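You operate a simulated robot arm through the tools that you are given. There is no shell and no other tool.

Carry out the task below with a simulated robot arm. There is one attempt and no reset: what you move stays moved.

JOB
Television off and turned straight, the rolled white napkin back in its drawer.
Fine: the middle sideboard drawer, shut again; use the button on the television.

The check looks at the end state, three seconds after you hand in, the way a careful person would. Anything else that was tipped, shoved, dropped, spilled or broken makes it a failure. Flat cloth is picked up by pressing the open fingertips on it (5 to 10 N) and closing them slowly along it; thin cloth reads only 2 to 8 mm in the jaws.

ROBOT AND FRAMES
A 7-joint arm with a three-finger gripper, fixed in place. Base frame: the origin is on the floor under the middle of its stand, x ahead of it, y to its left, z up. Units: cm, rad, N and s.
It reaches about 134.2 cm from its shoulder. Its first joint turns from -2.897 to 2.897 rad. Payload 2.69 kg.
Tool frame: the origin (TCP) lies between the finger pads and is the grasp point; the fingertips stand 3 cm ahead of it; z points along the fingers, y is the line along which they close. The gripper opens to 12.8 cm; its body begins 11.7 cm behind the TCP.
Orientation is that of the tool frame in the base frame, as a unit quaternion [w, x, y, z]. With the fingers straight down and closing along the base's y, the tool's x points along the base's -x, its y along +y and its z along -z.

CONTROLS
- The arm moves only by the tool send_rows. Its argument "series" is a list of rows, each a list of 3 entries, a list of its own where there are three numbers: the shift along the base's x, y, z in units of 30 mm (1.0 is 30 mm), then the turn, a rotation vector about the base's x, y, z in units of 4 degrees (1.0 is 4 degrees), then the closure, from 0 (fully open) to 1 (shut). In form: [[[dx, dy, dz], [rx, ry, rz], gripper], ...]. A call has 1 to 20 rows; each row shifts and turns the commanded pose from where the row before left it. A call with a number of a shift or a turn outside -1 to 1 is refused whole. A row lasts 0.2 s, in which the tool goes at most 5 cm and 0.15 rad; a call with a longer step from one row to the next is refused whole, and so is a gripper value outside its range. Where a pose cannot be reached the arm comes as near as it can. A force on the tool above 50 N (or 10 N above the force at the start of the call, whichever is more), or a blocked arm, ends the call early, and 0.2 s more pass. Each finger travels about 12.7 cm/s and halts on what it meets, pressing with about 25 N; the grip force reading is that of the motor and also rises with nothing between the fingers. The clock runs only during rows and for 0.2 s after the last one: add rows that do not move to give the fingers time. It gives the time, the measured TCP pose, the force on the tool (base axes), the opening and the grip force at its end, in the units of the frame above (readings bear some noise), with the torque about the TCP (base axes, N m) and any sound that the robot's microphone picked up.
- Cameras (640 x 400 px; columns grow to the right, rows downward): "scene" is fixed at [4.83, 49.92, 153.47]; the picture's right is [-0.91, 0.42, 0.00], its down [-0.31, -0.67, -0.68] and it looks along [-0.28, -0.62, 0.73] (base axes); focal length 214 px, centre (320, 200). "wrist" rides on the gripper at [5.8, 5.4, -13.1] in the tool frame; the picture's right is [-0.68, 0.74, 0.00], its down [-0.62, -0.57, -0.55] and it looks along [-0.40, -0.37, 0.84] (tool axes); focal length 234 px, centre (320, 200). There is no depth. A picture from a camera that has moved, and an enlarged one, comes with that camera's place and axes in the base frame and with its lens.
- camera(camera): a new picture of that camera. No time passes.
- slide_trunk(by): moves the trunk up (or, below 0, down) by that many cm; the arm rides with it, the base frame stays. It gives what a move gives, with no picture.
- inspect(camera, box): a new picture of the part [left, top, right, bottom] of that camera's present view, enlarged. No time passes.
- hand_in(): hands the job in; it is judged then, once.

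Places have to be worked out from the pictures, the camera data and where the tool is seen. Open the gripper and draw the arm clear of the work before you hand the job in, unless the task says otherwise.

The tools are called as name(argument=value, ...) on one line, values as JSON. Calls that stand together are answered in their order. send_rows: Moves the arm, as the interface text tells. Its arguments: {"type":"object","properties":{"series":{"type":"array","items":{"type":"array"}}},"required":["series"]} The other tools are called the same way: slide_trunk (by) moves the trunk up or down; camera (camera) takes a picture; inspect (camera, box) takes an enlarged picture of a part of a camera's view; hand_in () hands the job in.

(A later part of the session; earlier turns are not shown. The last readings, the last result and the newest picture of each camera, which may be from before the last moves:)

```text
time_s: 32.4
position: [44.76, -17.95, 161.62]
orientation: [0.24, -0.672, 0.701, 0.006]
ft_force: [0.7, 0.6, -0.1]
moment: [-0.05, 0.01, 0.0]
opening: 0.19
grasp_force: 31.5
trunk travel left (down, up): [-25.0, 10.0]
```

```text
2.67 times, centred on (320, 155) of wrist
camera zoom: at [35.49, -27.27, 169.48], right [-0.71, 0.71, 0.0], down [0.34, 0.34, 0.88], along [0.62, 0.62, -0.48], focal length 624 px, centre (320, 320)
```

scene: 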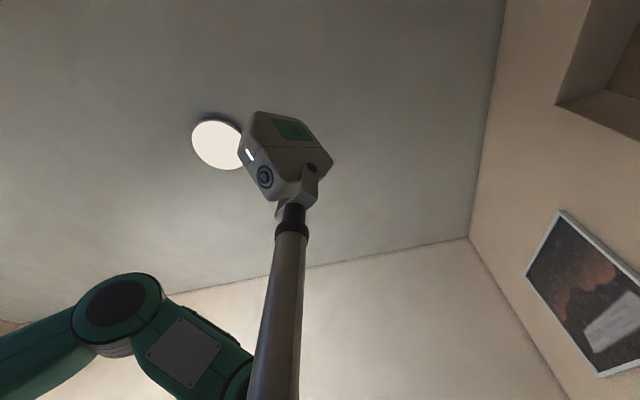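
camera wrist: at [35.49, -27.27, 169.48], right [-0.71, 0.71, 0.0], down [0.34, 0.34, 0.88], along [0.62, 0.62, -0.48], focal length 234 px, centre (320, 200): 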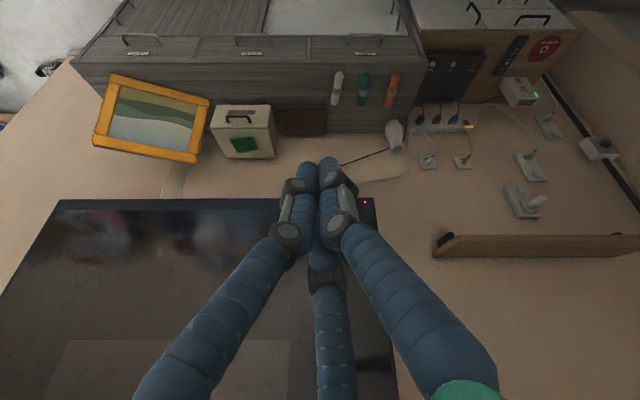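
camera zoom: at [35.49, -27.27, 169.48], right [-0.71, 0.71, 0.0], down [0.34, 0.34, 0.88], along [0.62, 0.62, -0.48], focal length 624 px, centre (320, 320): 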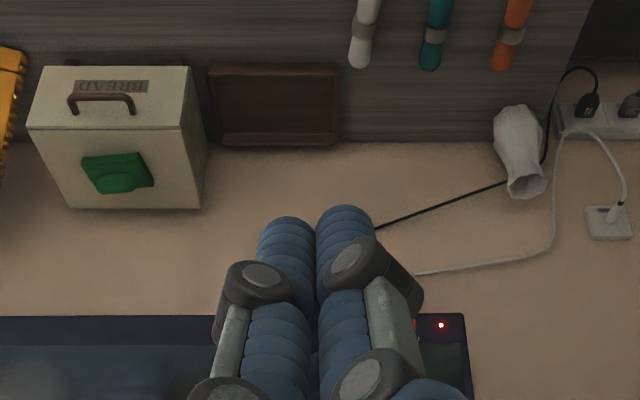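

The edge picks along the sideboard aren't consistent yet. I'll zoom tightly at three places along its front top edge, and at both ends of the TV's lower edge.

inspect(camera="wrist", box=[60, 45, 124, 85])

inspect(camera="wrist", box=[220, 45, 284, 85])

inspect(camera="wrist", box=[376, 40, 440, 80])

inspect(camera="wrist", box=[340, 180, 404, 220])

inspect(camera="wrist", box=[180, 180, 244, 220])

inspect(camera="wrist", box=[40, 180, 104, 220])

```text
10.00 times, centred on (92, 65) of wrist
camera zoom: at [35.49, -27.27, 169.48], right [-0.71, 0.71, 0.0], down [0.34, 0.34, 0.88], along [0.62, 0.62, -0.48], focal length 2342 px, centre (2600, 1550)
```

zoom: 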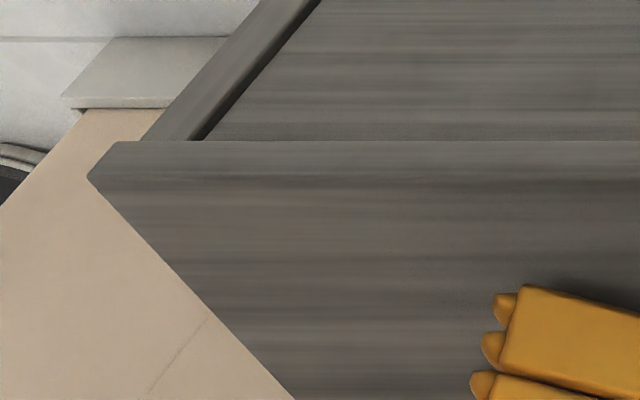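

```text
10.00 times, centred on (252, 65) of wrist
camera zoom: at [35.49, -27.27, 169.48], right [-0.71, 0.71, 0.0], down [0.34, 0.34, 0.88], along [0.62, 0.62, -0.48], focal length 2342 px, centre (1000, 1550)
```

zoom: 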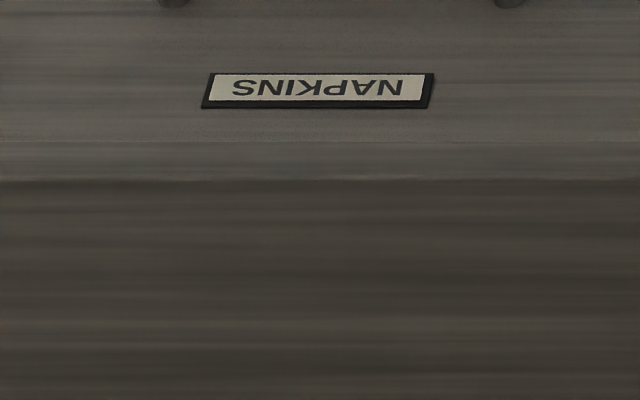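

```text
10.00 times, centred on (408, 60) of wrist
camera zoom: at [35.49, -27.27, 169.48], right [-0.71, 0.71, 0.0], down [0.34, 0.34, 0.88], along [0.62, 0.62, -0.48], focal length 2342 px, centre (-560, 1600)
```

zoom: 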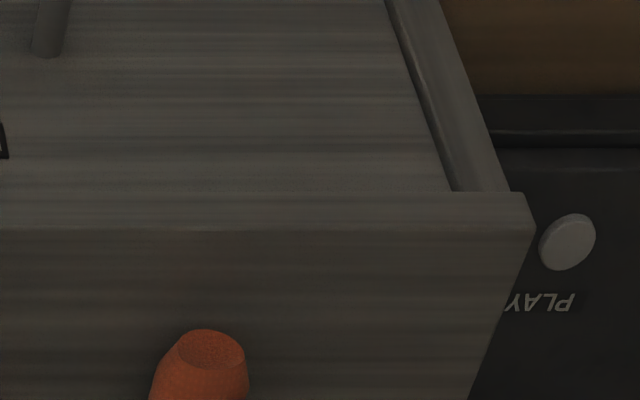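

```text
10.00 times, centred on (372, 200) of wrist
camera zoom: at [35.49, -27.27, 169.48], right [-0.71, 0.71, 0.0], down [0.34, 0.34, 0.88], along [0.62, 0.62, -0.48], focal length 2342 px, centre (-200, 200)
```

zoom: 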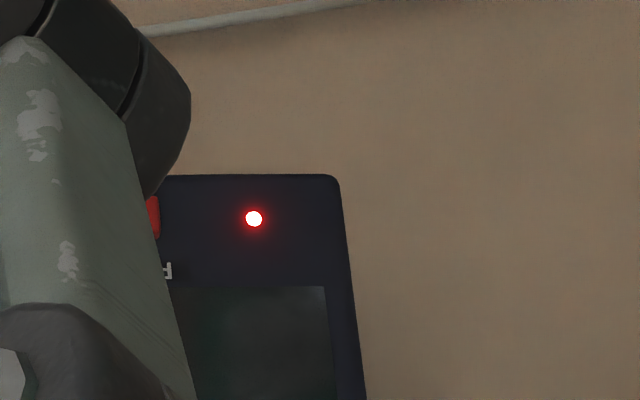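

```text
10.00 times, centred on (212, 200) of wrist
camera zoom: at [35.49, -27.27, 169.48], right [-0.71, 0.71, 0.0], down [0.34, 0.34, 0.88], along [0.62, 0.62, -0.48], focal length 2342 px, centre (1400, 200)
```

zoom: 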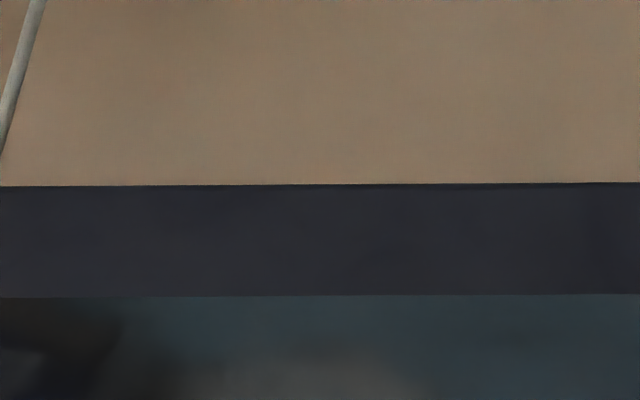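

```text
10.00 times, centred on (72, 200) of wrist
camera zoom: at [35.49, -27.27, 169.48], right [-0.71, 0.71, 0.0], down [0.34, 0.34, 0.88], along [0.62, 0.62, -0.48], focal length 2342 px, centre (2800, 200)
```

zoom: 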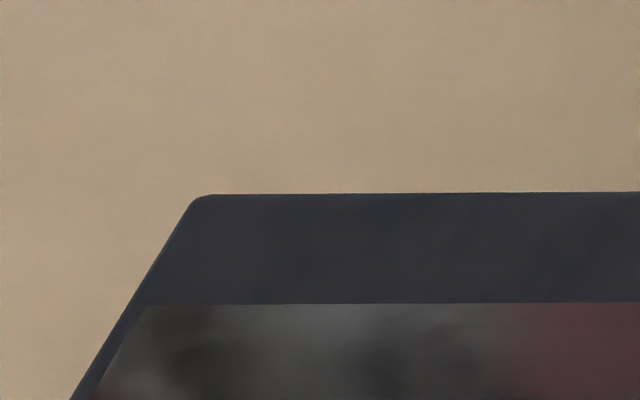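

Measured carefully, the sideboard edge is exactly parallel to the camera's right axis (−45.0°), and the TV's lower edge is still about 0.8° off with its left end out by about 0.85 cm. I'll go back to the same spot on the bezel and nudge it that last bit.

send_rows(series=[[[0.463, 0.953, -0.7], [0.6877, -0.6877, 0], 1], [[0.463, 0.953, -0.7], [0.6877, -0.6877, 0], 1], [[0.463, 0.953, -0.7], [0.6877, -0.6877, 0], 1], [[0.463, 0.953, -0.7], [0.6877, -0.6877, 0], 1], [[0.463, 0.953, -0.7], [0.6877, -0.6877, 0], 1], [[0.463, 0.953, -0.7], [0.6877, -0.6877, 0], 1], [[0.463, 0.953, -0.7], [0.6877, -0.6877, 0], 1], [[0.463, 0.953, -0.7], [0.6877, -0.6877, 0], 1], [[0.463, 0.953, -0.7], [0.6877, -0.6877, 0], 1], [[0.463, 0.953, -0.7], [0.6877, -0.6877, 0], 1], [[0.463, 0.953, -0.7], [0.6877, -0.6877, 0], 1], [[0.463, 0.953, -0.7], [0.6877, -0.6877, 0], 1], [[0.463, 0.953, -0.7], [0.6877, -0.6877, 0], 1], [[0.463, 0.953, -0.7], [0.6877, -0.6877, 0], 1], [[0.463, 0.953, -0.7], [0.6877, -0.6877, 0], 1], [[0.463, 0.953, -0.7], [0.6877, -0.6877, 0], 1], [[0, 0, 0], [0, 0, 0], 1]])

camera(camera="wrist")

```text
time_s: 36.0
position: [67.33, 22.99, 139.64]
orientation: [0.693, -0.496, 0.523, 0.033]
ft_force: [-0.5, 1.1, -0.1]
moment: [0.01, -0.01, 0.01]
opening: 0.24
grasp_force: 31.6
out of reach, approached as far as the arm can: row 14, 15, 16
trunk travel left (down, up): [-25.0, 10.0]
```

```text
taken
camera wrist: at [57.89, 13.41, 132.28], right [-0.72, 0.69, 0.03], down [-0.34, -0.39, 0.86], along [0.6, 0.61, 0.52], focal length 234 px, centre (320, 200)
```

wrist: 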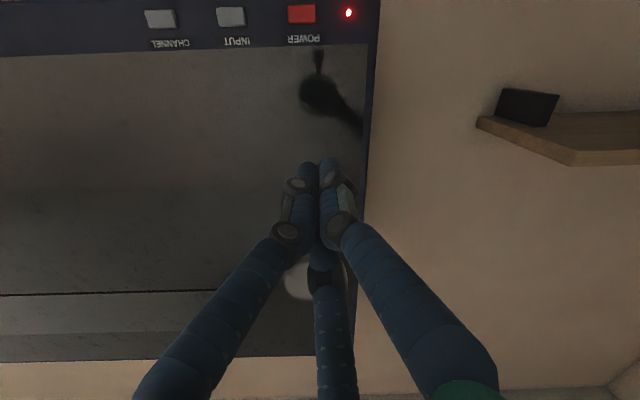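

This roll angle hits a joint limit near the end of the motion. I'll roll the tool back about its own axis to the earlier reachable angle, staying well in front of the TV.

send_rows(series=[[[-0.3, -0.3, 0], [0.69, 0.69, 0], 1], [[-0.3, -0.3, 0], [0.69, 0.69, 0], 1], [[0, 0, 0], [0.69, 0.69, 0], 1], [[0, 0, 0], [0.69, 0.69, 0], 1], [[0, 0, 0], [0.69, 0.69, 0], 1], [[0, 0, 0], [0.69, 0.69, 0], 1], [[0, 0, 0], [0.69, 0.69, 0], 1], [[0, 0, 0], [0.69, 0.69, 0], 1], [[0, 0, 0], [0.69, 0.69, 0], 1], [[0, 0, 0], [0.69, 0.69, 0], 1], [[0, 0, 0], [0.69, 0.69, 0], 1], [[0, 0, 0], [0, 0, 0], 1]])

camera(camera="wrist")

```text
time_s: 38.6
position: [65.5, 21.23, 139.81]
orientation: [0.637, -0.275, 0.657, 0.295]
ft_force: [-0.2, 0.1, 0.4]
moment: [-0.01, 0.0, -0.01]
opening: 0.19
grasp_force: 31.6
trunk travel left (down, up): [-25.0, 10.0]
```

```text
taken
camera wrist: at [52.46, 15.31, 134.32], right [-0.52, 0.49, 0.7], down [0.07, -0.8, 0.6], along [0.85, 0.36, 0.38], focal length 234 px, centre (320, 200)
```

wrist: 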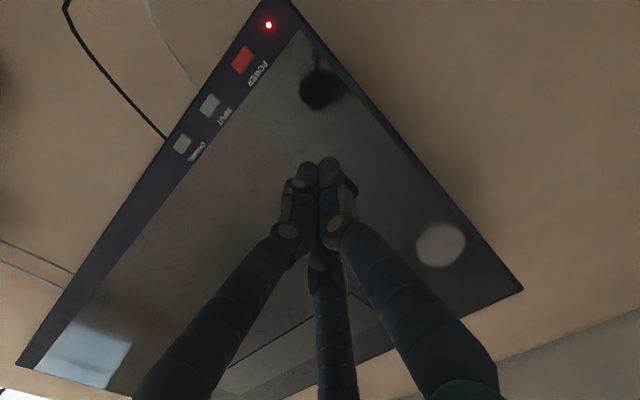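

The pose is reachable again; the tool is level and about 18 cm in front of the panel. I'll go down to the bezel corner, first to about 4 cm from contact.

send_rows(series=[[[0.16, 0.5, -0.78], [0, 0, -0.13], 1], [[0.16, 0.5, -0.78], [0, 0, -0.13], 1], [[0.16, 0.5, -0.78], [0, 0, -0.13], 1], [[0.16, 0.5, -0.78], [0, 0, -0.13], 1], [[0.16, 0.5, -0.78], [0, 0, -0.13], 1], [[0.63, 0.63, 0], [0, 0, 0], 1], [[0.63, 0.63, 0], [0, 0, 0], 1], [[0.63, 0.63, 0], [0, 0, 0], 1], [[0, 0, 0], [0, 0, 0], 1]])

camera(camera="wrist")

```text
time_s: 40.6
position: [73.75, 34.51, 127.98]
orientation: [0.643, -0.26, 0.663, 0.281]
ft_force: [-0.4, 1.0, 0.4]
moment: [0.06, -0.01, 0.01]
opening: 0.22
grasp_force: 31.3
trunk travel left (down, up): [-25.0, 10.0]
```

```text
taken
camera wrist: at [60.4, 29.04, 122.48], right [-0.49, 0.51, 0.7], down [0.03, -0.8, 0.6], along [0.87, 0.32, 0.38], focal length 234 px, centre (320, 200)
```

wrist: 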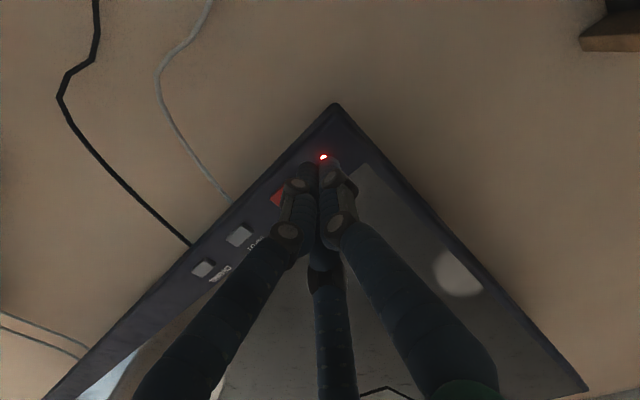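

The tips sit just right of the corner in line with the bezel. I'll advance slowly by the calculated 3.8 cm, slowing at the end.

send_rows(series=[[[0.089, 0.0907, 0], [0, 0, 0], 1], [[0.089, 0.0907, 0], [0, 0, 0], 1], [[0.089, 0.0907, 0], [0, 0, 0], 1], [[0.089, 0.0907, 0], [0, 0, 0], 1], [[0.089, 0.0907, 0], [0, 0, 0], 1], [[0.089, 0.0907, 0], [0, 0, 0], 1], [[0.06, 0.06, 0], [0, 0, 0], 1], [[0.06, 0.06, 0], [0, 0, 0], 1], [[0.06, 0.06, 0], [0, 0, 0], 1], [[0.06, 0.06, 0], [0, 0, 0], 1], [[0.06, 0.06, 0], [0, 0, 0], 1], [[0.04, 0.045, 0], [0, 0, 0], 1], [[0.016, 0.018, 0], [0, 0, 0], 1], [[0, 0, 0], [0, 0, 0], 1]])

camera(camera="wrist")

```text
time_s: 43.6
position: [76.43, 37.19, 128.14]
orientation: [0.644, -0.259, 0.663, 0.279]
ft_force: [-1.2, -2.3, -0.3]
moment: [0.02, 0.01, -0.04]
opening: 0.21
grasp_force: 31.5
trunk travel left (down, up): [-25.0, 10.0]
```

```text
taken
camera wrist: at [63.01, 31.81, 122.68], right [-0.49, 0.51, 0.7], down [0.03, -0.8, 0.6], along [0.87, 0.32, 0.38], focal length 234 px, centre (320, 200)
```

wrist: 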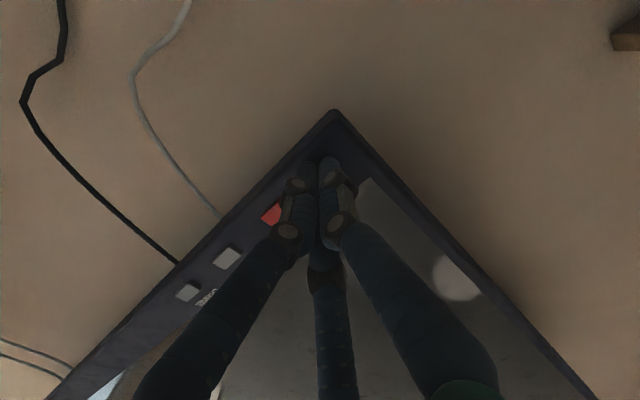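

Light contact of about 2.5 N at the calculated position. I'll retract straight back, then rise to the same measuring viewpoint as before.

send_rows(series=[[[-0.7, -0.7, 0], [0, 0, 0], 1], [[-0.7, -0.7, 0], [0, 0, 0], 1], [[-0.7, -0.7, 0], [0, 0, 0], 1], [[-0.7, -0.7, 0], [0, 0, 0], 1], [[-0.48, -0.97, 0.62], [-0.684, 0.684, 0], 1], [[-0.48, -0.97, 0.62], [-0.684, 0.684, 0], 1], [[-0.48, -0.97, 0.62], [-0.684, 0.684, 0], 1], [[-0.48, -0.97, 0.62], [-0.684, 0.684, 0], 1], [[-0.48, -0.97, 0.62], [-0.684, 0.684, 0], 1], [[-0.48, -0.97, 0.62], [-0.684, 0.684, 0], 1], [[-0.48, -0.97, 0.62], [-0.684, 0.684, 0], 1], [[-0.48, -0.97, 0.62], [-0.684, 0.684, 0], 1], [[-0.48, -0.97, 0.62], [-0.684, 0.684, 0], 1], [[-0.48, -0.97, 0.62], [-0.684, 0.684, 0], 1], [[-0.48, -0.97, 0.62], [-0.684, 0.684, 0], 1], [[-0.48, -0.97, 0.62], [-0.684, 0.684, 0], 1], [[-0.48, -0.97, 0.62], [-0.684, 0.684, 0], 1], [[-0.48, -0.97, 0.62], [-0.684, 0.684, 0], 1], [[-0.48, -0.97, 0.62], [-0.684, 0.684, 0], 1], [[-0.48, -0.97, 0.62], [-0.684, 0.684, 0], 1]])

send_rows(series=[[[0, 0, 0.1], [-0.321, -0.317, 0.859], 1], [[0, 0, 0.1], [-0.321, -0.317, 0.859], 1], [[0, 0, 0.1], [-0.321, -0.317, 0.859], 1], [[0, 0, 0.1], [-0.321, -0.317, 0.859], 1], [[0, 0, 0.1], [-0.321, -0.317, 0.859], 1], [[0, 0, 0.1], [-0.321, -0.317, 0.859], 1], [[0, 0, 0.1], [-0.321, -0.317, 0.859], 1], [[0, 0, 0.1], [-0.321, -0.317, 0.859], 1], [[0, 0, 0.1], [-0.321, -0.317, 0.859], 1], [[0, 0, 0.1], [-0.321, -0.317, 0.859], 1], [[0, 0, 0.1], [-0.321, -0.317, 0.859], 1], [[0, 0, 0], [0, 0, 0], 1]])

camera(camera="wrist")

inspect(camera="wrist", box=[340, 180, 404, 220])

inspect(camera="wrist", box=[180, 180, 244, 220])

inspect(camera="wrist", box=[40, 180, 104, 220])

inspect(camera="wrist", box=[60, 40, 124, 80])

inspect(camera="wrist", box=[376, 40, 440, 80])

```text
time_s: 47.8
position: [44.92, -17.98, 157.98]
orientation: [0.215, -0.355, 0.905, 0.093]
ft_force: [0.0, -1.2, 0.0]
moment: [0.02, 0.0, -0.03]
opening: 0.21
grasp_force: 31.5
trunk travel left (down, up): [-25.0, 10.0]
```

```text
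time_s: 50.4
position: [44.7, -17.73, 161.24]
orientation: [0.236, -0.66, 0.713, 0.006]
ft_force: [0.1, -0.5, 0.2]
moment: [0.0, 0.02, -0.02]
opening: 0.18
grasp_force: 31.5
trunk travel left (down, up): [-25.0, 10.0]
```

```text
taken
camera wrist: at [35.31, -26.79, 169.15], right [-0.68, 0.73, 0.01], down [0.36, 0.33, 0.87], along [0.63, 0.6, -0.49], focal length 234 px, centre (320, 200)
```

wrist: 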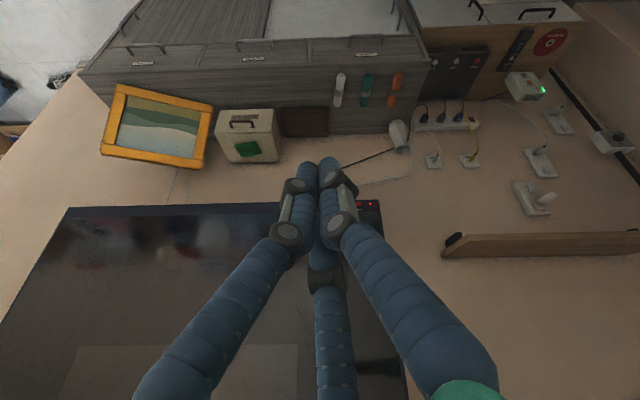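

```text
10.00 times, centred on (372, 200) of wrist
camera zoom: at [35.31, -26.79, 169.15], right [-0.68, 0.73, 0.01], down [0.36, 0.33, 0.87], along [0.63, 0.6, -0.49], focal length 2342 px, centre (-200, 200)
```

zoom: 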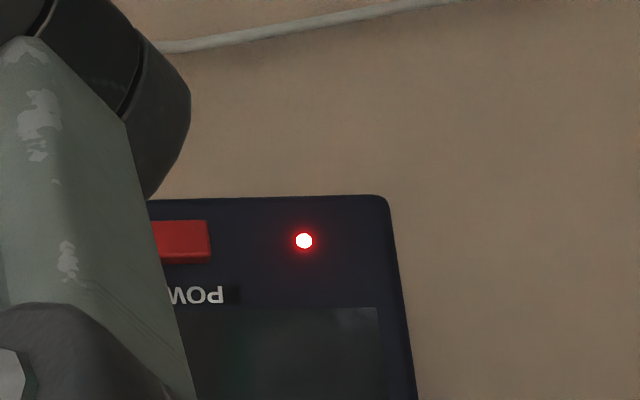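

```text
10.00 times, centred on (212, 200) of wrist
camera zoom: at [35.31, -26.79, 169.15], right [-0.68, 0.73, 0.01], down [0.36, 0.33, 0.87], along [0.63, 0.6, -0.49], focal length 2342 px, centre (1400, 200)
```

zoom: 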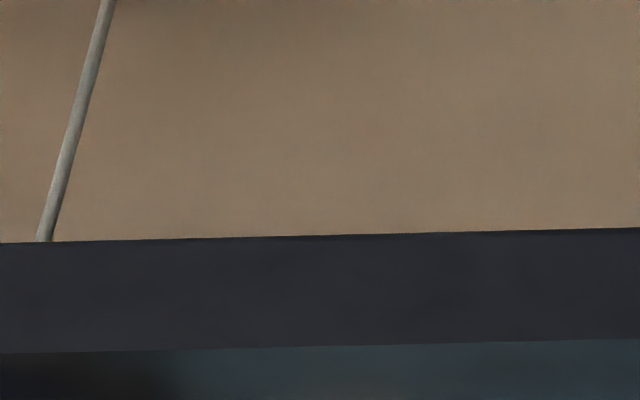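

```text
10.00 times, centred on (72, 200) of wrist
camera zoom: at [35.31, -26.79, 169.15], right [-0.68, 0.73, 0.01], down [0.36, 0.33, 0.87], along [0.63, 0.6, -0.49], focal length 2342 px, centre (2800, 200)
```

zoom: 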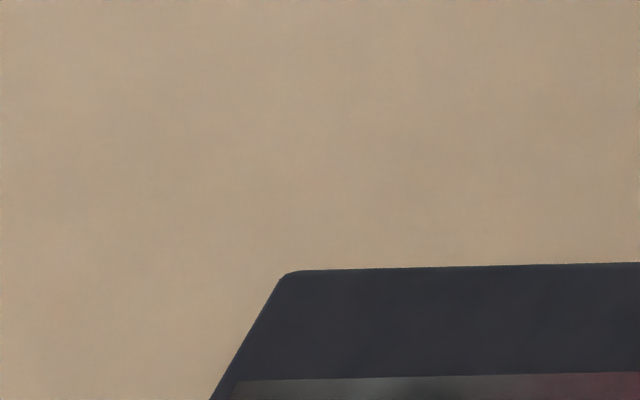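

```text
10.00 times, centred on (92, 60) of wrist
camera zoom: at [35.31, -26.79, 169.15], right [-0.68, 0.73, 0.01], down [0.36, 0.33, 0.87], along [0.63, 0.6, -0.49], focal length 2342 px, centre (2600, 1600)
```

zoom: 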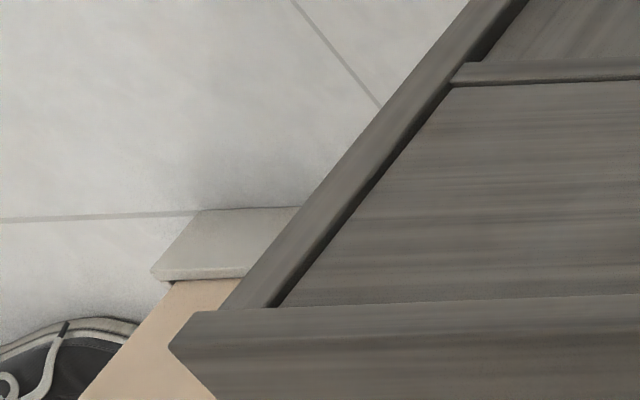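

```text
10.00 times, centred on (408, 60) of wrist
camera zoom: at [35.31, -26.79, 169.15], right [-0.68, 0.73, 0.01], down [0.36, 0.33, 0.87], along [0.63, 0.6, -0.49], focal length 2342 px, centre (-560, 1600)
```

zoom: 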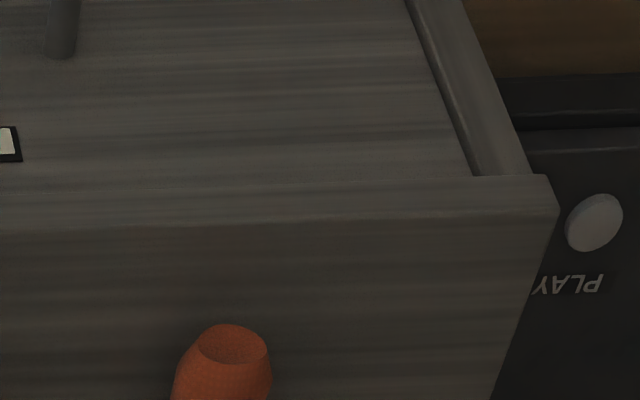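

With exact camera axes, the sideboard edge comes out at −45.0° and the TV edge at −45.06°, so the TV is straight; the LED is red. Next is the NAPKINS drawer. I'll lower the trunk, since the handle is at about z≈63, and re-check.

slide_trunk(by=-20)

send_rows(series=[[[0.27, -0.118, -0.1], [0.317, 0.317, -0.852], 1], [[0.27, -0.118, -0.1], [0.317, 0.317, -0.852], 1], [[0.27, -0.118, -0.1], [0.317, 0.317, -0.852], 1], [[0.27, -0.118, -0.1], [0.317, 0.317, -0.852], 1], [[0.27, -0.118, -0.1], [0.317, 0.317, -0.852], 1], [[0.27, -0.118, -0.1], [0.317, 0.317, -0.852], 1], [[0.27, -0.118, -0.1], [0.317, 0.317, -0.852], 1], [[0.27, -0.118, -0.1], [0.317, 0.317, -0.852], 1], [[0.27, -0.118, -0.1], [0.317, 0.317, -0.852], 1], [[0.27, -0.118, -0.1], [0.317, 0.317, -0.852], 1], [[0.27, -0.118, -0.1], [0.317, 0.317, -0.852], 1], [[0.27, -0.118, -0.1], [0.317, 0.317, -0.852], 1], [[0.27, -0.118, -0.1], [0.317, 0.317, -0.852], 1], [[0.27, -0.118, -0.1], [0.317, 0.317, -0.852], 1], [[0.27, -0.118, -0.1], [0.317, 0.317, -0.852], 1], [[0.27, -0.118, -0.1], [0.317, 0.317, -0.852], 1], [[0.27, -0.118, -0.1], [0.317, 0.317, -0.852], 1], [[0.27, -0.118, -0.1], [0.317, 0.317, -0.852], 1], [[0.27, -0.118, -0.1], [0.317, 0.317, -0.852], 1], [[0.27, -0.118, -0.1], [0.317, 0.317, -0.852], 1]])

send_rows(series=[[[0.27, -0.118, -0.5], [0.317, 0.317, -0.852], 1], [[0.27, -0.118, -0.5], [0.317, 0.317, -0.852], 1], [[0.27, -0.118, -0.5], [0.317, 0.317, -0.852], 1], [[0.27, -0.118, -0.5], [0.317, 0.317, -0.852], 1], [[0.27, -0.118, -0.5], [0.317, 0.317, -0.852], 1], [[0.27, -0.118, -0.5], [0.317, 0.317, -0.852], 1], [[0.27, -0.118, -0.5], [0.317, 0.317, -0.852], 1], [[0.27, -0.118, -0.5], [0.317, 0.317, -0.852], 1], [[0.27, -0.118, -0.5], [0.317, 0.317, -0.852], 1], [[0.27, -0.118, -0.5], [0.317, 0.317, -0.852], 1], [[0.27, -0.118, -0.5], [0.317, 0.317, -0.852], 1], [[0.27, -0.118, -0.5], [0.317, 0.317, -0.852], 1], [[0.27, -0.118, -0.5], [0.317, 0.317, -0.852], 1], [[0.27, -0.118, -0.5], [0.317, 0.317, -0.852], 1], [[0, 0, 0], [0, 0, 0], 1]])

camera(camera="wrist")

```text
time_s: 52.6
position: [44.83, -17.87, 141.11]
orientation: [0.235, -0.66, 0.713, 0.005]
ft_force: [-0.7, 1.4, 0.0]
moment: [-0.03, 0.01, -0.02]
opening: 0.2
grasp_force: 31.5
trunk travel left (down, up): [-5.0, 30.0]
```

```text
time_s: 56.8
position: [61.12, -24.81, 135.04]
orientation: [0.176, -0.072, 0.969, 0.157]
ft_force: [-0.2, 1.0, 0.3]
moment: [0.01, 0.0, -0.01]
opening: 0.23
grasp_force: 31.6
trunk travel left (down, up): [-5.0, 30.0]
```

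```text
time_s: 60.0
position: [72.44, -29.69, 114.3]
orientation: [0.086, 0.375, 0.895, 0.224]
ft_force: [-0.4, 0.5, 0.2]
moment: [-0.01, 0.0, 0.04]
opening: 0.22
grasp_force: 31.4
trunk travel left (down, up): [-5.0, 30.0]
```

```text
taken
camera wrist: at [67.4, -26.66, 128.39], right [0.94, -0.02, 0.33], down [-0.1, -0.97, 0.21], along [0.32, -0.23, -0.92], focal length 234 px, centre (320, 200)
```

wrist: 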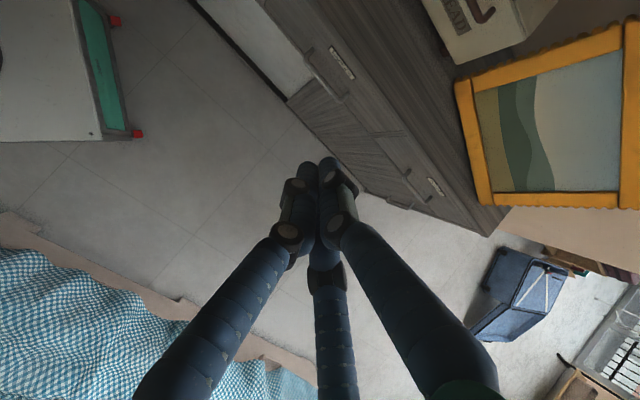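

The roll is right: closing direction now lies in the vertical plane. I'll pitch the tool up toward the drawer front and go down to about z≈90 for a close look at the NAPKINS handle.

send_rows(series=[[[0, 0, -1], [0.6877, -0.6877, 0], 1], [[0, 0, -1], [0.6877, -0.6877, 0], 1], [[0, 0, -1], [0.6877, -0.6877, 0], 1], [[0, 0, -1], [0.6877, -0.6877, 0], 1], [[0, 0, -1], [0.6877, -0.6877, 0], 1], [[0, 0, -1], [0.6877, -0.6877, 0], 1], [[0, 0, -1], [0.6877, -0.6877, 0], 1], [[0, 0, -1], [0.6877, -0.6877, 0], 1], [[0, 0, 0], [0, 0, 0], 1]])

camera(camera="wrist")

camera(camera="scene")

```text
time_s: 62.0
position: [72.38, -29.79, 90.28]
orientation: [0.182, 0.335, 0.804, 0.457]
ft_force: [-0.1, 0.4, -0.8]
moment: [0.01, -0.03, 0.01]
opening: 0.21
grasp_force: 32.2
trunk travel left (down, up): [-5.0, 30.0]
```

```text
taken
camera wrist: at [62.34, -31.77, 101.57], right [0.75, -0.21, 0.62], down [-0.1, -0.97, -0.21], along [0.65, 0.09, -0.76], focal length 234 px, centre (320, 200)
```

wrist: 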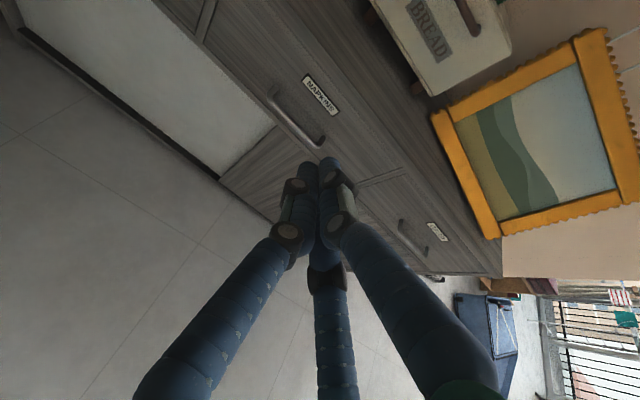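

```text
taken
```

scene: 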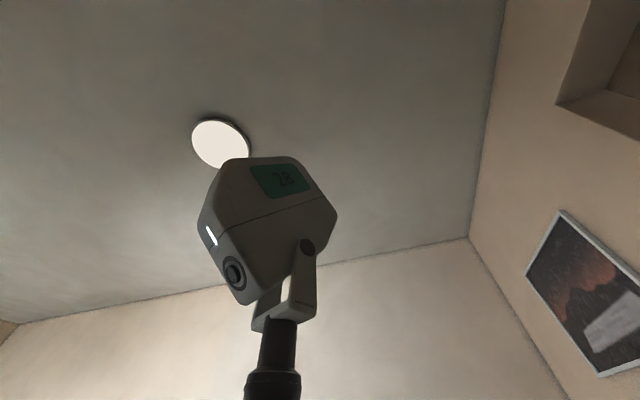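

The NAPKINS handle is in clear view. I'll zoom in on it to fix its position.

inspect(camera="wrist", box=[240, 60, 368, 140])

inspect(camera="wrist", box=[240, 110, 368, 190])

inspect(camera="wrist", box=[340, 140, 532, 260])

```text
5.00 times, centred on (304, 100) of wrist
camera zoom: at [62.34, -31.77, 101.57], right [0.75, -0.21, 0.62], down [-0.1, -0.97, -0.21], along [0.65, 0.09, -0.76], focal length 1171 px, centre (400, 700)
```

zoom: 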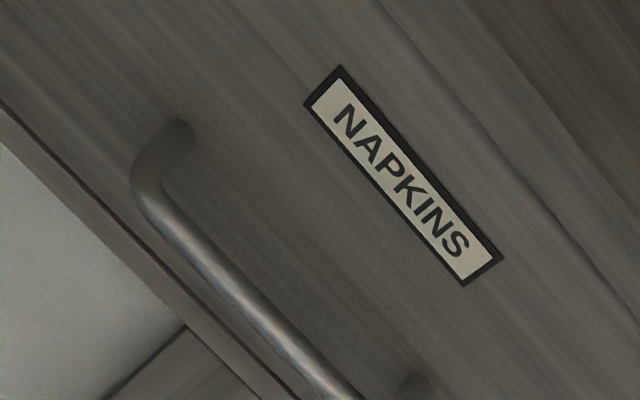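

```text
5.00 times, centred on (304, 150) of wrist
camera zoom: at [62.34, -31.77, 101.57], right [0.75, -0.21, 0.62], down [-0.1, -0.97, -0.21], along [0.65, 0.09, -0.76], focal length 1171 px, centre (400, 450)
```

zoom: 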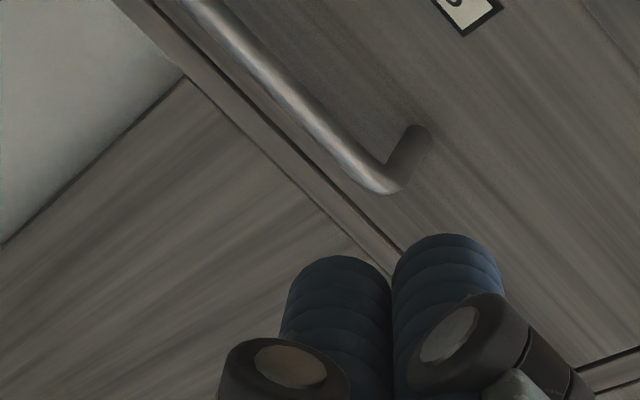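

```text
3.33 times, centred on (436, 200) of wrist
camera zoom: at [62.34, -31.77, 101.57], right [0.75, -0.21, 0.62], down [-0.1, -0.97, -0.21], along [0.65, 0.09, -0.76], focal length 781 px, centre (-67, 200)
```

zoom: 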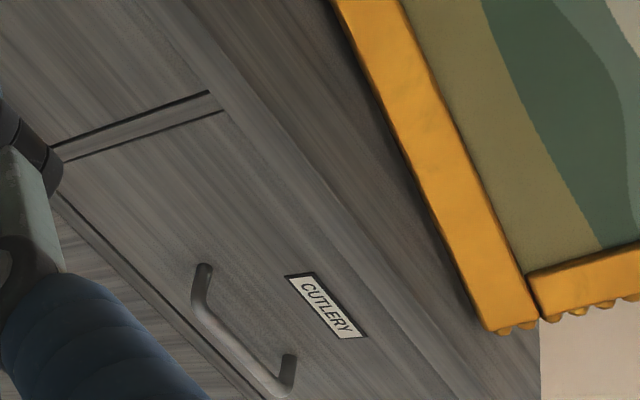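

From two views, the drawer front is at n≈58.4. The handle bar is at n≈55.1 and z≈67.4, running s≈65–78 with its centre near (89.5, -11.6), and the sideboard top is at z≈80. I'll level the tool in front of the handle, still about 14 cm away, with the fingers half open.

send_rows(series=[[[0.2125, 0.254, -0.954], [0.685, -0.685, 0], 1], [[0.2125, 0.254, -0.954], [0.685, -0.685, 0], 1], [[0.2125, 0.254, -0.954], [0.685, -0.685, 0], 1], [[0.2125, 0.254, -0.954], [0.685, -0.685, 0], 1], [[0.2125, 0.254, -0.954], [0.685, -0.685, 0], 0.9], [[0.2125, 0.254, -0.954], [0.685, -0.685, 0], 0.8], [[0.2125, 0.254, -0.954], [0.685, -0.685, 0], 0.6], [[0.2125, 0.254, -0.954], [0.685, -0.685, 0], 0.5], [[0, 0, 0], [0, 0, 0], 0.5], [[0, 0, 0], [0, 0, 0], 0.5]])

camera(camera="wrist")

```text
time_s: 64.2
position: [77.46, -23.54, 67.35]
orientation: [0.264, 0.27, 0.654, 0.655]
ft_force: [0.3, -0.3, 1.0]
moment: [0.01, 0.02, 0.03]
opening: 6.42
grasp_force: 0.1
trunk travel left (down, up): [-5.0, 30.0]
```

```text
taken
camera wrist: at [64.21, -28.9, 72.73], right [0.49, -0.48, 0.73], down [0.05, -0.82, -0.57], along [0.87, 0.32, -0.38], focal length 234 px, centre (320, 200)
```

wrist: 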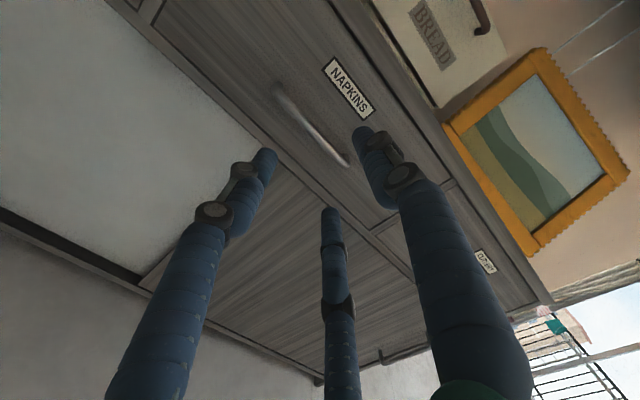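

The level pose is reachable and the fingers are open to 6.4 cm. I'll zoom in on the handle to correct my height estimate.

inspect(camera="wrist", box=[256, 60, 384, 140])

inspect(camera="wrist", box=[256, 110, 384, 190])

```text
5.00 times, centred on (320, 100) of wrist
camera zoom: at [64.21, -28.9, 72.73], right [0.49, -0.48, 0.73], down [0.05, -0.82, -0.57], along [0.87, 0.32, -0.38], focal length 1171 px, centre (320, 700)
```

zoom: 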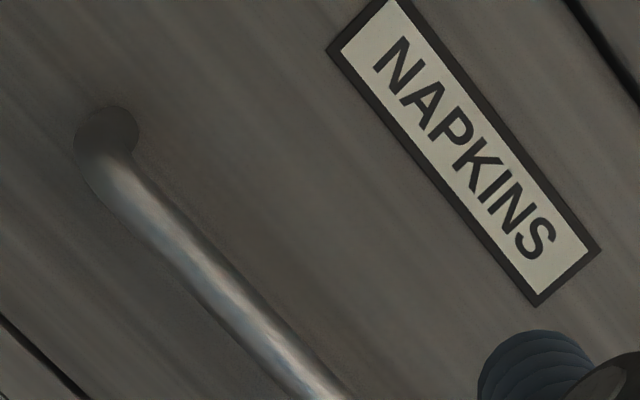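

```text
5.00 times, centred on (320, 150) of wrist
camera zoom: at [64.21, -28.9, 72.73], right [0.49, -0.48, 0.73], down [0.05, -0.82, -0.57], along [0.87, 0.32, -0.38], focal length 1171 px, centre (320, 450)
```

zoom: 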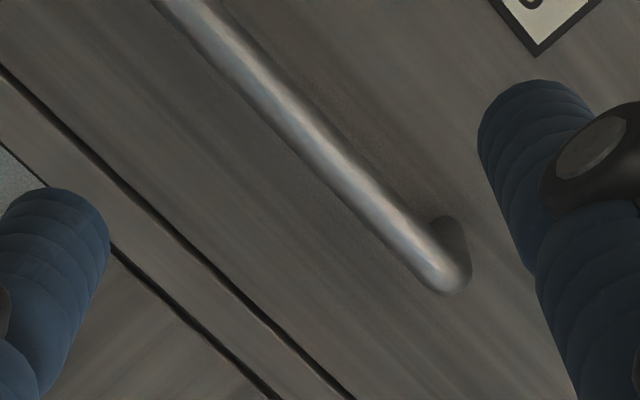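

Corrected with this nearer view: bar at z≈65.6, n≈56–57, front face at n≈59.5–60. I'll drop the tool so the bar sits between the top finger and the lower pair, and advance to about 3 cm short of the bar.

send_rows(series=[[[0.471, 0.471, -0.136], [0, 0, 0], 0.5], [[0.471, 0.471, -0.136], [0, 0, 0], 0.5], [[0.471, 0.471, -0.136], [0, 0, 0], 0.5], [[0.471, 0.471, -0.136], [0, 0, 0], 0.5], [[0.471, 0.471, -0.136], [0, 0, 0], 0.5], [[0.471, 0.471, -0.136], [0, 0, 0], 0.5], [[0, 0, 0], [0, 0, 0], 0.5]])

camera(camera="wrist")

inspect(camera="wrist", box=[220, 75, 420, 200])

```text
time_s: 65.8
position: [85.81, -15.12, 64.87]
orientation: [0.264, 0.27, 0.655, 0.655]
ft_force: [-0.1, -0.5, 0.7]
moment: [0.03, 0.01, -0.01]
opening: 6.39
grasp_force: 0.1
trunk travel left (down, up): [-5.0, 30.0]
```

```text
taken
camera wrist: at [72.6, -20.41, 70.31], right [0.49, -0.48, 0.73], down [0.05, -0.82, -0.57], along [0.87, 0.32, -0.38], focal length 234 px, centre (320, 200)
```

wrist: 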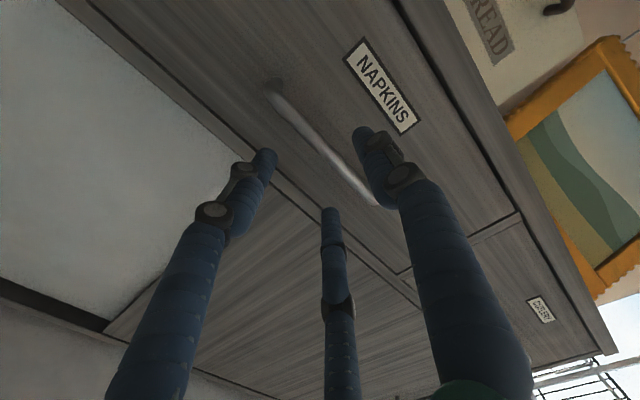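

```text
3.20 times, centred on (320, 138) of wrist
camera zoom: at [72.6, -20.41, 70.31], right [0.49, -0.48, 0.73], down [0.05, -0.82, -0.57], along [0.87, 0.32, -0.38], focal length 749 px, centre (320, 400)
```

zoom: 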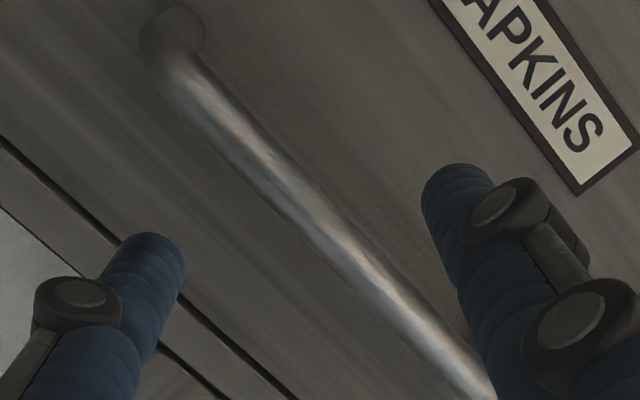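

The bar runs between the top finger and the lower pair. I'll advance 5 cm so it sits inside the fingers, watching the force.

send_rows(series=[[[0.236, 0.236, 0], [0, 0, 0], 0.5], [[0.236, 0.236, 0], [0, 0, 0], 0.5], [[0.236, 0.236, 0], [0, 0, 0], 0.5], [[0.236, 0.236, 0], [0, 0, 0], 0.5], [[0.236, 0.236, 0], [0, 0, 0], 0.5]])

camera(camera="wrist")

inspect(camera="wrist", box=[220, 90, 420, 215])

```text
time_s: 67.0
position: [89.4, -11.61, 64.89]
orientation: [0.263, 0.27, 0.655, 0.655]
ft_force: [0.7, -0.6, 1.3]
moment: [0.05, -0.04, 0.0]
opening: 6.37
grasp_force: 0.0
trunk travel left (down, up): [-5.0, 30.0]
```

```text
taken
camera wrist: at [76.12, -16.95, 70.27], right [0.49, -0.48, 0.73], down [0.05, -0.82, -0.57], along [0.87, 0.32, -0.38], focal length 234 px, centre (320, 200)
```

wrist: 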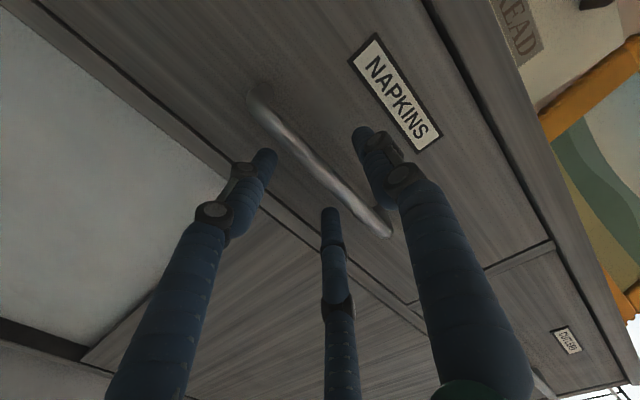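

```text
3.20 times, centred on (320, 152) of wrist
camera zoom: at [76.12, -16.95, 70.27], right [0.49, -0.48, 0.73], down [0.05, -0.82, -0.57], along [0.87, 0.32, -0.38], focal length 749 px, centre (320, 352)
```

zoom: 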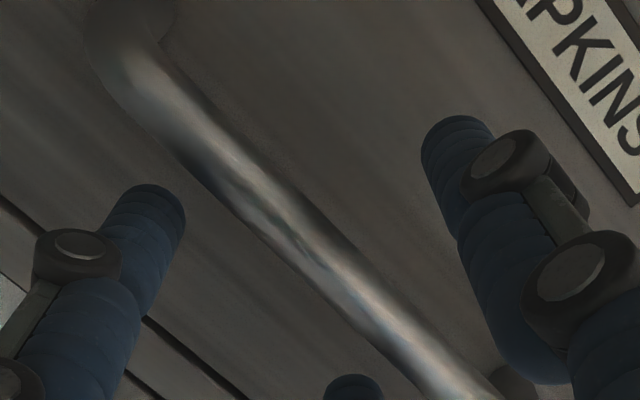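

The bar is about 1.8 cm ahead of the TCP, inside the fingers. I'll advance 0.8 cm more and close gently on it.

send_rows(series=[[[0.095, 0.095, 0], [0, 0, 0], 0.5], [[0.095, 0.095, 0], [0, 0, 0], 0.5], [[0, 0, 0.05], [0, 0, 0], 0.6], [[0, 0, 0.05], [0, 0, 0], 0.7], [[0, 0, 0], [0, 0, 0], 0.8], [[0, 0, 0], [0, 0, 0], 0.9], [[0, 0, 0], [0, 0, 0], 1], [[0, 0, 0], [0, 0, 0], 1], [[0, 0, 0], [0, 0, 0], 1]])

camera(camera="wrist")

inspect(camera="wrist", box=[220, 90, 420, 215])

```text
time_s: 69.0
position: [90.02, -10.99, 64.94]
orientation: [0.263, 0.271, 0.654, 0.655]
ft_force: [-11.2, 10.0, -11.6]
moment: [-0.45, -0.4, 0.13]
opening: 2.03
grasp_force: 45.2
trunk travel left (down, up): [-5.0, 30.0]
```

```text
taken
camera wrist: at [76.66, -16.29, 70.45], right [0.49, -0.48, 0.73], down [0.05, -0.82, -0.57], along [0.87, 0.32, -0.38], focal length 234 px, centre (320, 200)
```

wrist: 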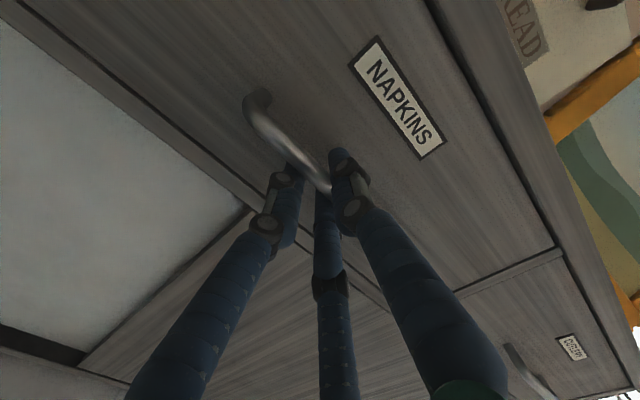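

```text
3.20 times, centred on (320, 152) of wrist
camera zoom: at [76.66, -16.29, 70.45], right [0.49, -0.48, 0.73], down [0.05, -0.82, -0.57], along [0.87, 0.32, -0.38], focal length 749 px, centre (320, 352)
```

zoom: 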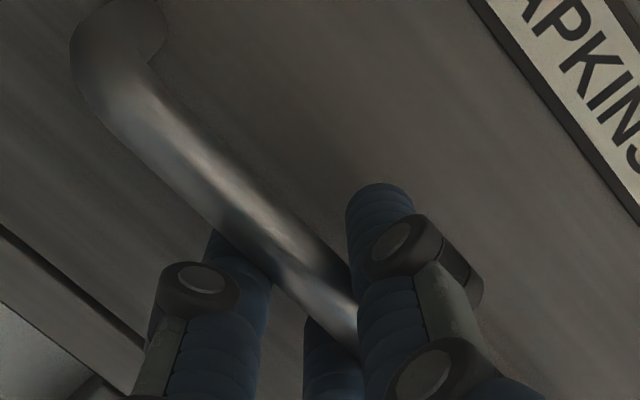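

The handle is gripped (opening 2.0 cm on the bar). I'll pull straight back along the wall normal, gently, and check that the drawer follows.

send_rows(series=[[[-0.118, -0.118, 0], [0, 0, 0], 1], [[-0.118, -0.118, 0], [0, 0, 0], 1], [[-0.118, -0.118, 0], [0, 0, 0], 1], [[-0.236, -0.236, 0], [0, 0, 0], 1], [[-0.236, -0.236, 0], [0, 0, 0], 1], [[-0.236, -0.236, 0], [0, 0, 0], 1]])

camera(camera="wrist")

```text
time_s: 70.4
position: [86.78, -14.02, 65.03]
orientation: [0.263, 0.271, 0.655, 0.655]
ft_force: [-22.0, 20.2, -23.1]
moment: [-0.63, -0.52, 0.38]
opening: 2.06
grasp_force: 45.1
trunk travel left (down, up): [-5.0, 30.0]
```

```text
taken
camera wrist: at [73.53, -19.44, 70.46], right [0.49, -0.48, 0.73], down [0.05, -0.82, -0.57], along [0.87, 0.32, -0.38], focal length 234 px, centre (320, 200)
```

wrist: 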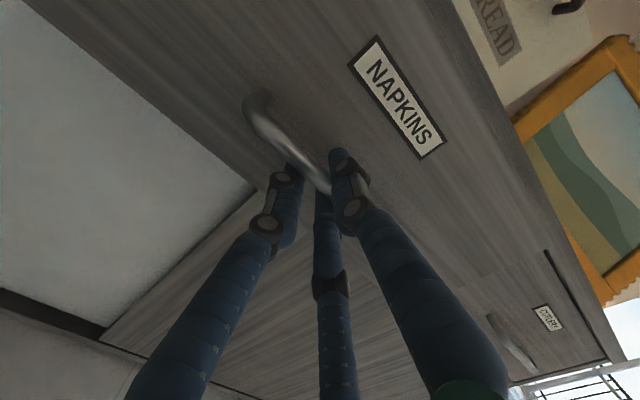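

The drawer is following: its front has moved with the gripper. A sideways and downward load has built up from the uneven grip, so I'll shift a few millimetres in the direction of that force to relieve it.

send_rows(series=[[[-0.04, 0.04, -0.06], [0, 0, 0], 1], [[-0.04, 0.04, -0.06], [0, 0, 0], 1], [[0, 0, 0], [0, 0, 0], 1]])

```text
time_s: 71.2
position: [86.89, -14.18, 65.0]
orientation: [0.266, 0.27, 0.654, 0.655]
ft_force: [-1.8, 0.3, -12.2]
moment: [-0.31, -0.2, 0.09]
opening: 2.07
grasp_force: 44.9
trunk travel left (down, up): [-5.0, 30.0]
```

Load dropped to about 12 N. I'll continue pulling the drawer open along the wall normal.

send_rows(series=[[[-0.1, -0.1, -0.03], [0, 0, 0], 1], [[-0.2, -0.2, -0.03], [0, 0, 0], 1], [[-0.236, -0.236, 0], [0, 0, 0], 1], [[-0.236, -0.236, 0], [0, 0, 0], 1], [[-0.236, -0.236, 0], [0, 0, 0], 1], [[-0.236, -0.236, 0], [0, 0, 0], 1], [[-0.236, -0.236, 0], [0, 0, 0], 1], [[-0.236, -0.236, 0], [0, 0, 0], 1]])

camera(camera="wrist")

```text
time_s: 73.1
position: [81.71, -19.19, 65.04]
orientation: [0.267, 0.267, 0.654, 0.656]
ft_force: [-6.4, 8.1, 14.0]
moment: [-0.11, -0.2, -0.65]
opening: 2.03
grasp_force: 44.8
trunk travel left (down, up): [-5.0, 30.0]
stopped in row 8: the force on the tool passed its limit at 51 N (the readings are from after the stop); the commanded pose is now the measured one
```

```text
taken
camera wrist: at [68.3, -24.58, 70.32], right [0.48, -0.48, 0.73], down [0.06, -0.82, -0.57], along [0.87, 0.32, -0.37], focal length 234 px, centre (320, 200)
```

wrist: 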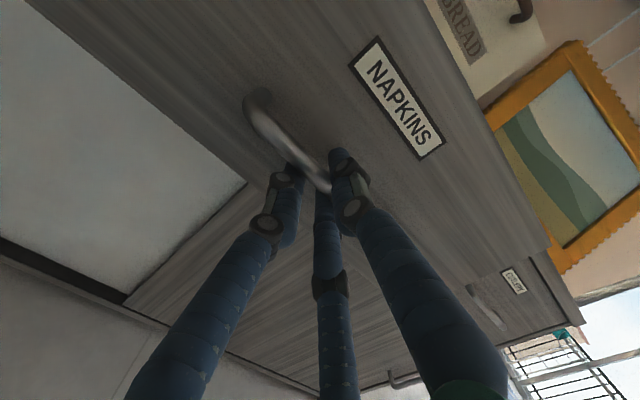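

The pull stopped at the force limit with the drawer about 11.7 cm open; it could be a lateral bind or the end stop. I'll try a short 1 cm pull and see which force component grows.

send_rows(series=[[[-0.03, 0.03, 0.04], [0, 0, 0], 1], [[-0.118, -0.118, 0], [0, 0, 0], 1], [[-0.118, -0.118, 0], [0, 0, 0], 1]])

```text
time_s: 73.9
position: [80.81, -20.01, 64.96]
orientation: [0.266, 0.268, 0.654, 0.655]
ft_force: [-0.3, 0.2, 4.8]
moment: [-0.13, -0.13, -0.27]
opening: 2.04
grasp_force: 44.7
trunk travel left (down, up): [-5.0, 30.0]
```

It moved easily with only a few newtons, so that was a lateral bind. I'll continue in short pulls.

send_rows(series=[[[-0.236, -0.236, 0], [0, 0, 0], 1], [[-0.236, -0.236, 0], [0, 0, 0], 1], [[-0.236, -0.236, 0], [0, 0, 0], 1], [[0, 0, 0], [0, 0, 0], 1]])

```text
time_s: 74.9
position: [78.74, -22.3, 65.01]
orientation: [0.268, 0.269, 0.653, 0.655]
ft_force: [10.1, -12.8, -2.5]
moment: [-0.18, -0.14, -0.22]
opening: 2.05
grasp_force: 44.8
trunk travel left (down, up): [-5.0, 30.0]
```

A sideways load of about 16 N to the right is building, so I'll shift 2 mm that way and keep pulling.

send_rows(series=[[[0.04, -0.04, -0.01], [0, 0, 0], 1], [[-0.236, -0.236, 0], [0, 0, 0], 1], [[-0.236, -0.236, 0], [0, 0, 0], 1], [[-0.236, -0.236, 0], [0, 0, 0], 1], [[0, 0, 0], [0, 0, 0], 1]])

camera(camera="wrist")

```text
time_s: 76.1
position: [76.59, -24.24, 65.04]
orientation: [0.267, 0.269, 0.654, 0.655]
ft_force: [-3.5, 2.1, 12.1]
moment: [-0.14, -0.21, 0.22]
opening: 2.05
grasp_force: 44.7
trunk travel left (down, up): [-5.0, 30.0]
```

```text
taken
camera wrist: at [63.26, -29.62, 70.35], right [0.48, -0.48, 0.73], down [0.05, -0.82, -0.57], along [0.87, 0.31, -0.37], focal length 234 px, centre (320, 200)
```

wrist: 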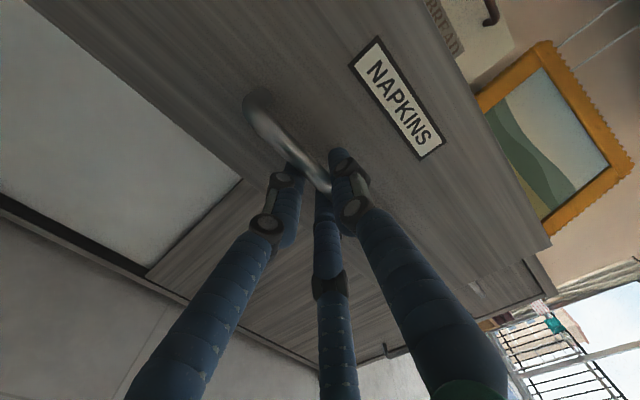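

The drawer is about 19 cm open. I'll pull 3–4 cm further.

send_rows(series=[[[0, 0, 0.02], [0, 0, 0], 1], [[-0.236, -0.236, 0], [0, 0, 0], 1], [[-0.236, -0.236, 0], [0, 0, 0], 1], [[-0.236, -0.236, 0], [0, 0, 0], 1], [[0, 0, 0], [0, 0, 0], 1]])

```text
time_s: 77.3
position: [74.55, -26.56, 65.03]
orientation: [0.267, 0.269, 0.654, 0.655]
ft_force: [-2.1, -1.1, 2.3]
moment: [-0.18, -0.22, -0.06]
opening: 2.03
grasp_force: 45.2
trunk travel left (down, up): [-5.0, 30.0]
```

The drawer is open by about 22 cm with almost no load. I'll release the handle and back straight out.

send_rows(series=[[[0, 0, 0], [0, 0, 0], 0.85], [[0, 0, 0], [0, 0, 0], 0.7], [[0, 0, 0], [0, 0, 0], 0.5], [[0, 0, 0], [0, 0, 0], 0.5], [[0, 0, 0], [0, 0, 0], 0.5]])

inspect(camera="wrist", box=[220, 90, 420, 215])

```text
time_s: 78.5
position: [74.57, -26.48, 65.02]
orientation: [0.266, 0.269, 0.654, 0.655]
ft_force: [-0.1, -0.1, 1.1]
moment: [0.01, -0.02, 0.0]
opening: 6.38
grasp_force: 0.0
trunk travel left (down, up): [-5.0, 30.0]
```

```text
3.20 times, centred on (320, 152) of wrist
camera zoom: at [61.15, -31.71, 70.38], right [0.48, -0.48, 0.73], down [0.05, -0.82, -0.57], along [0.87, 0.31, -0.37], focal length 749 px, centre (320, 352)
```

zoom: 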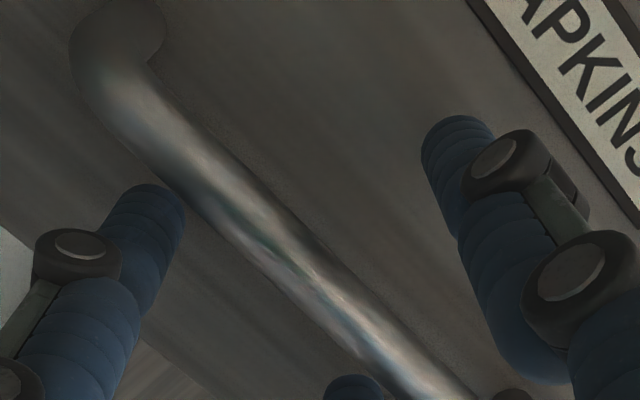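

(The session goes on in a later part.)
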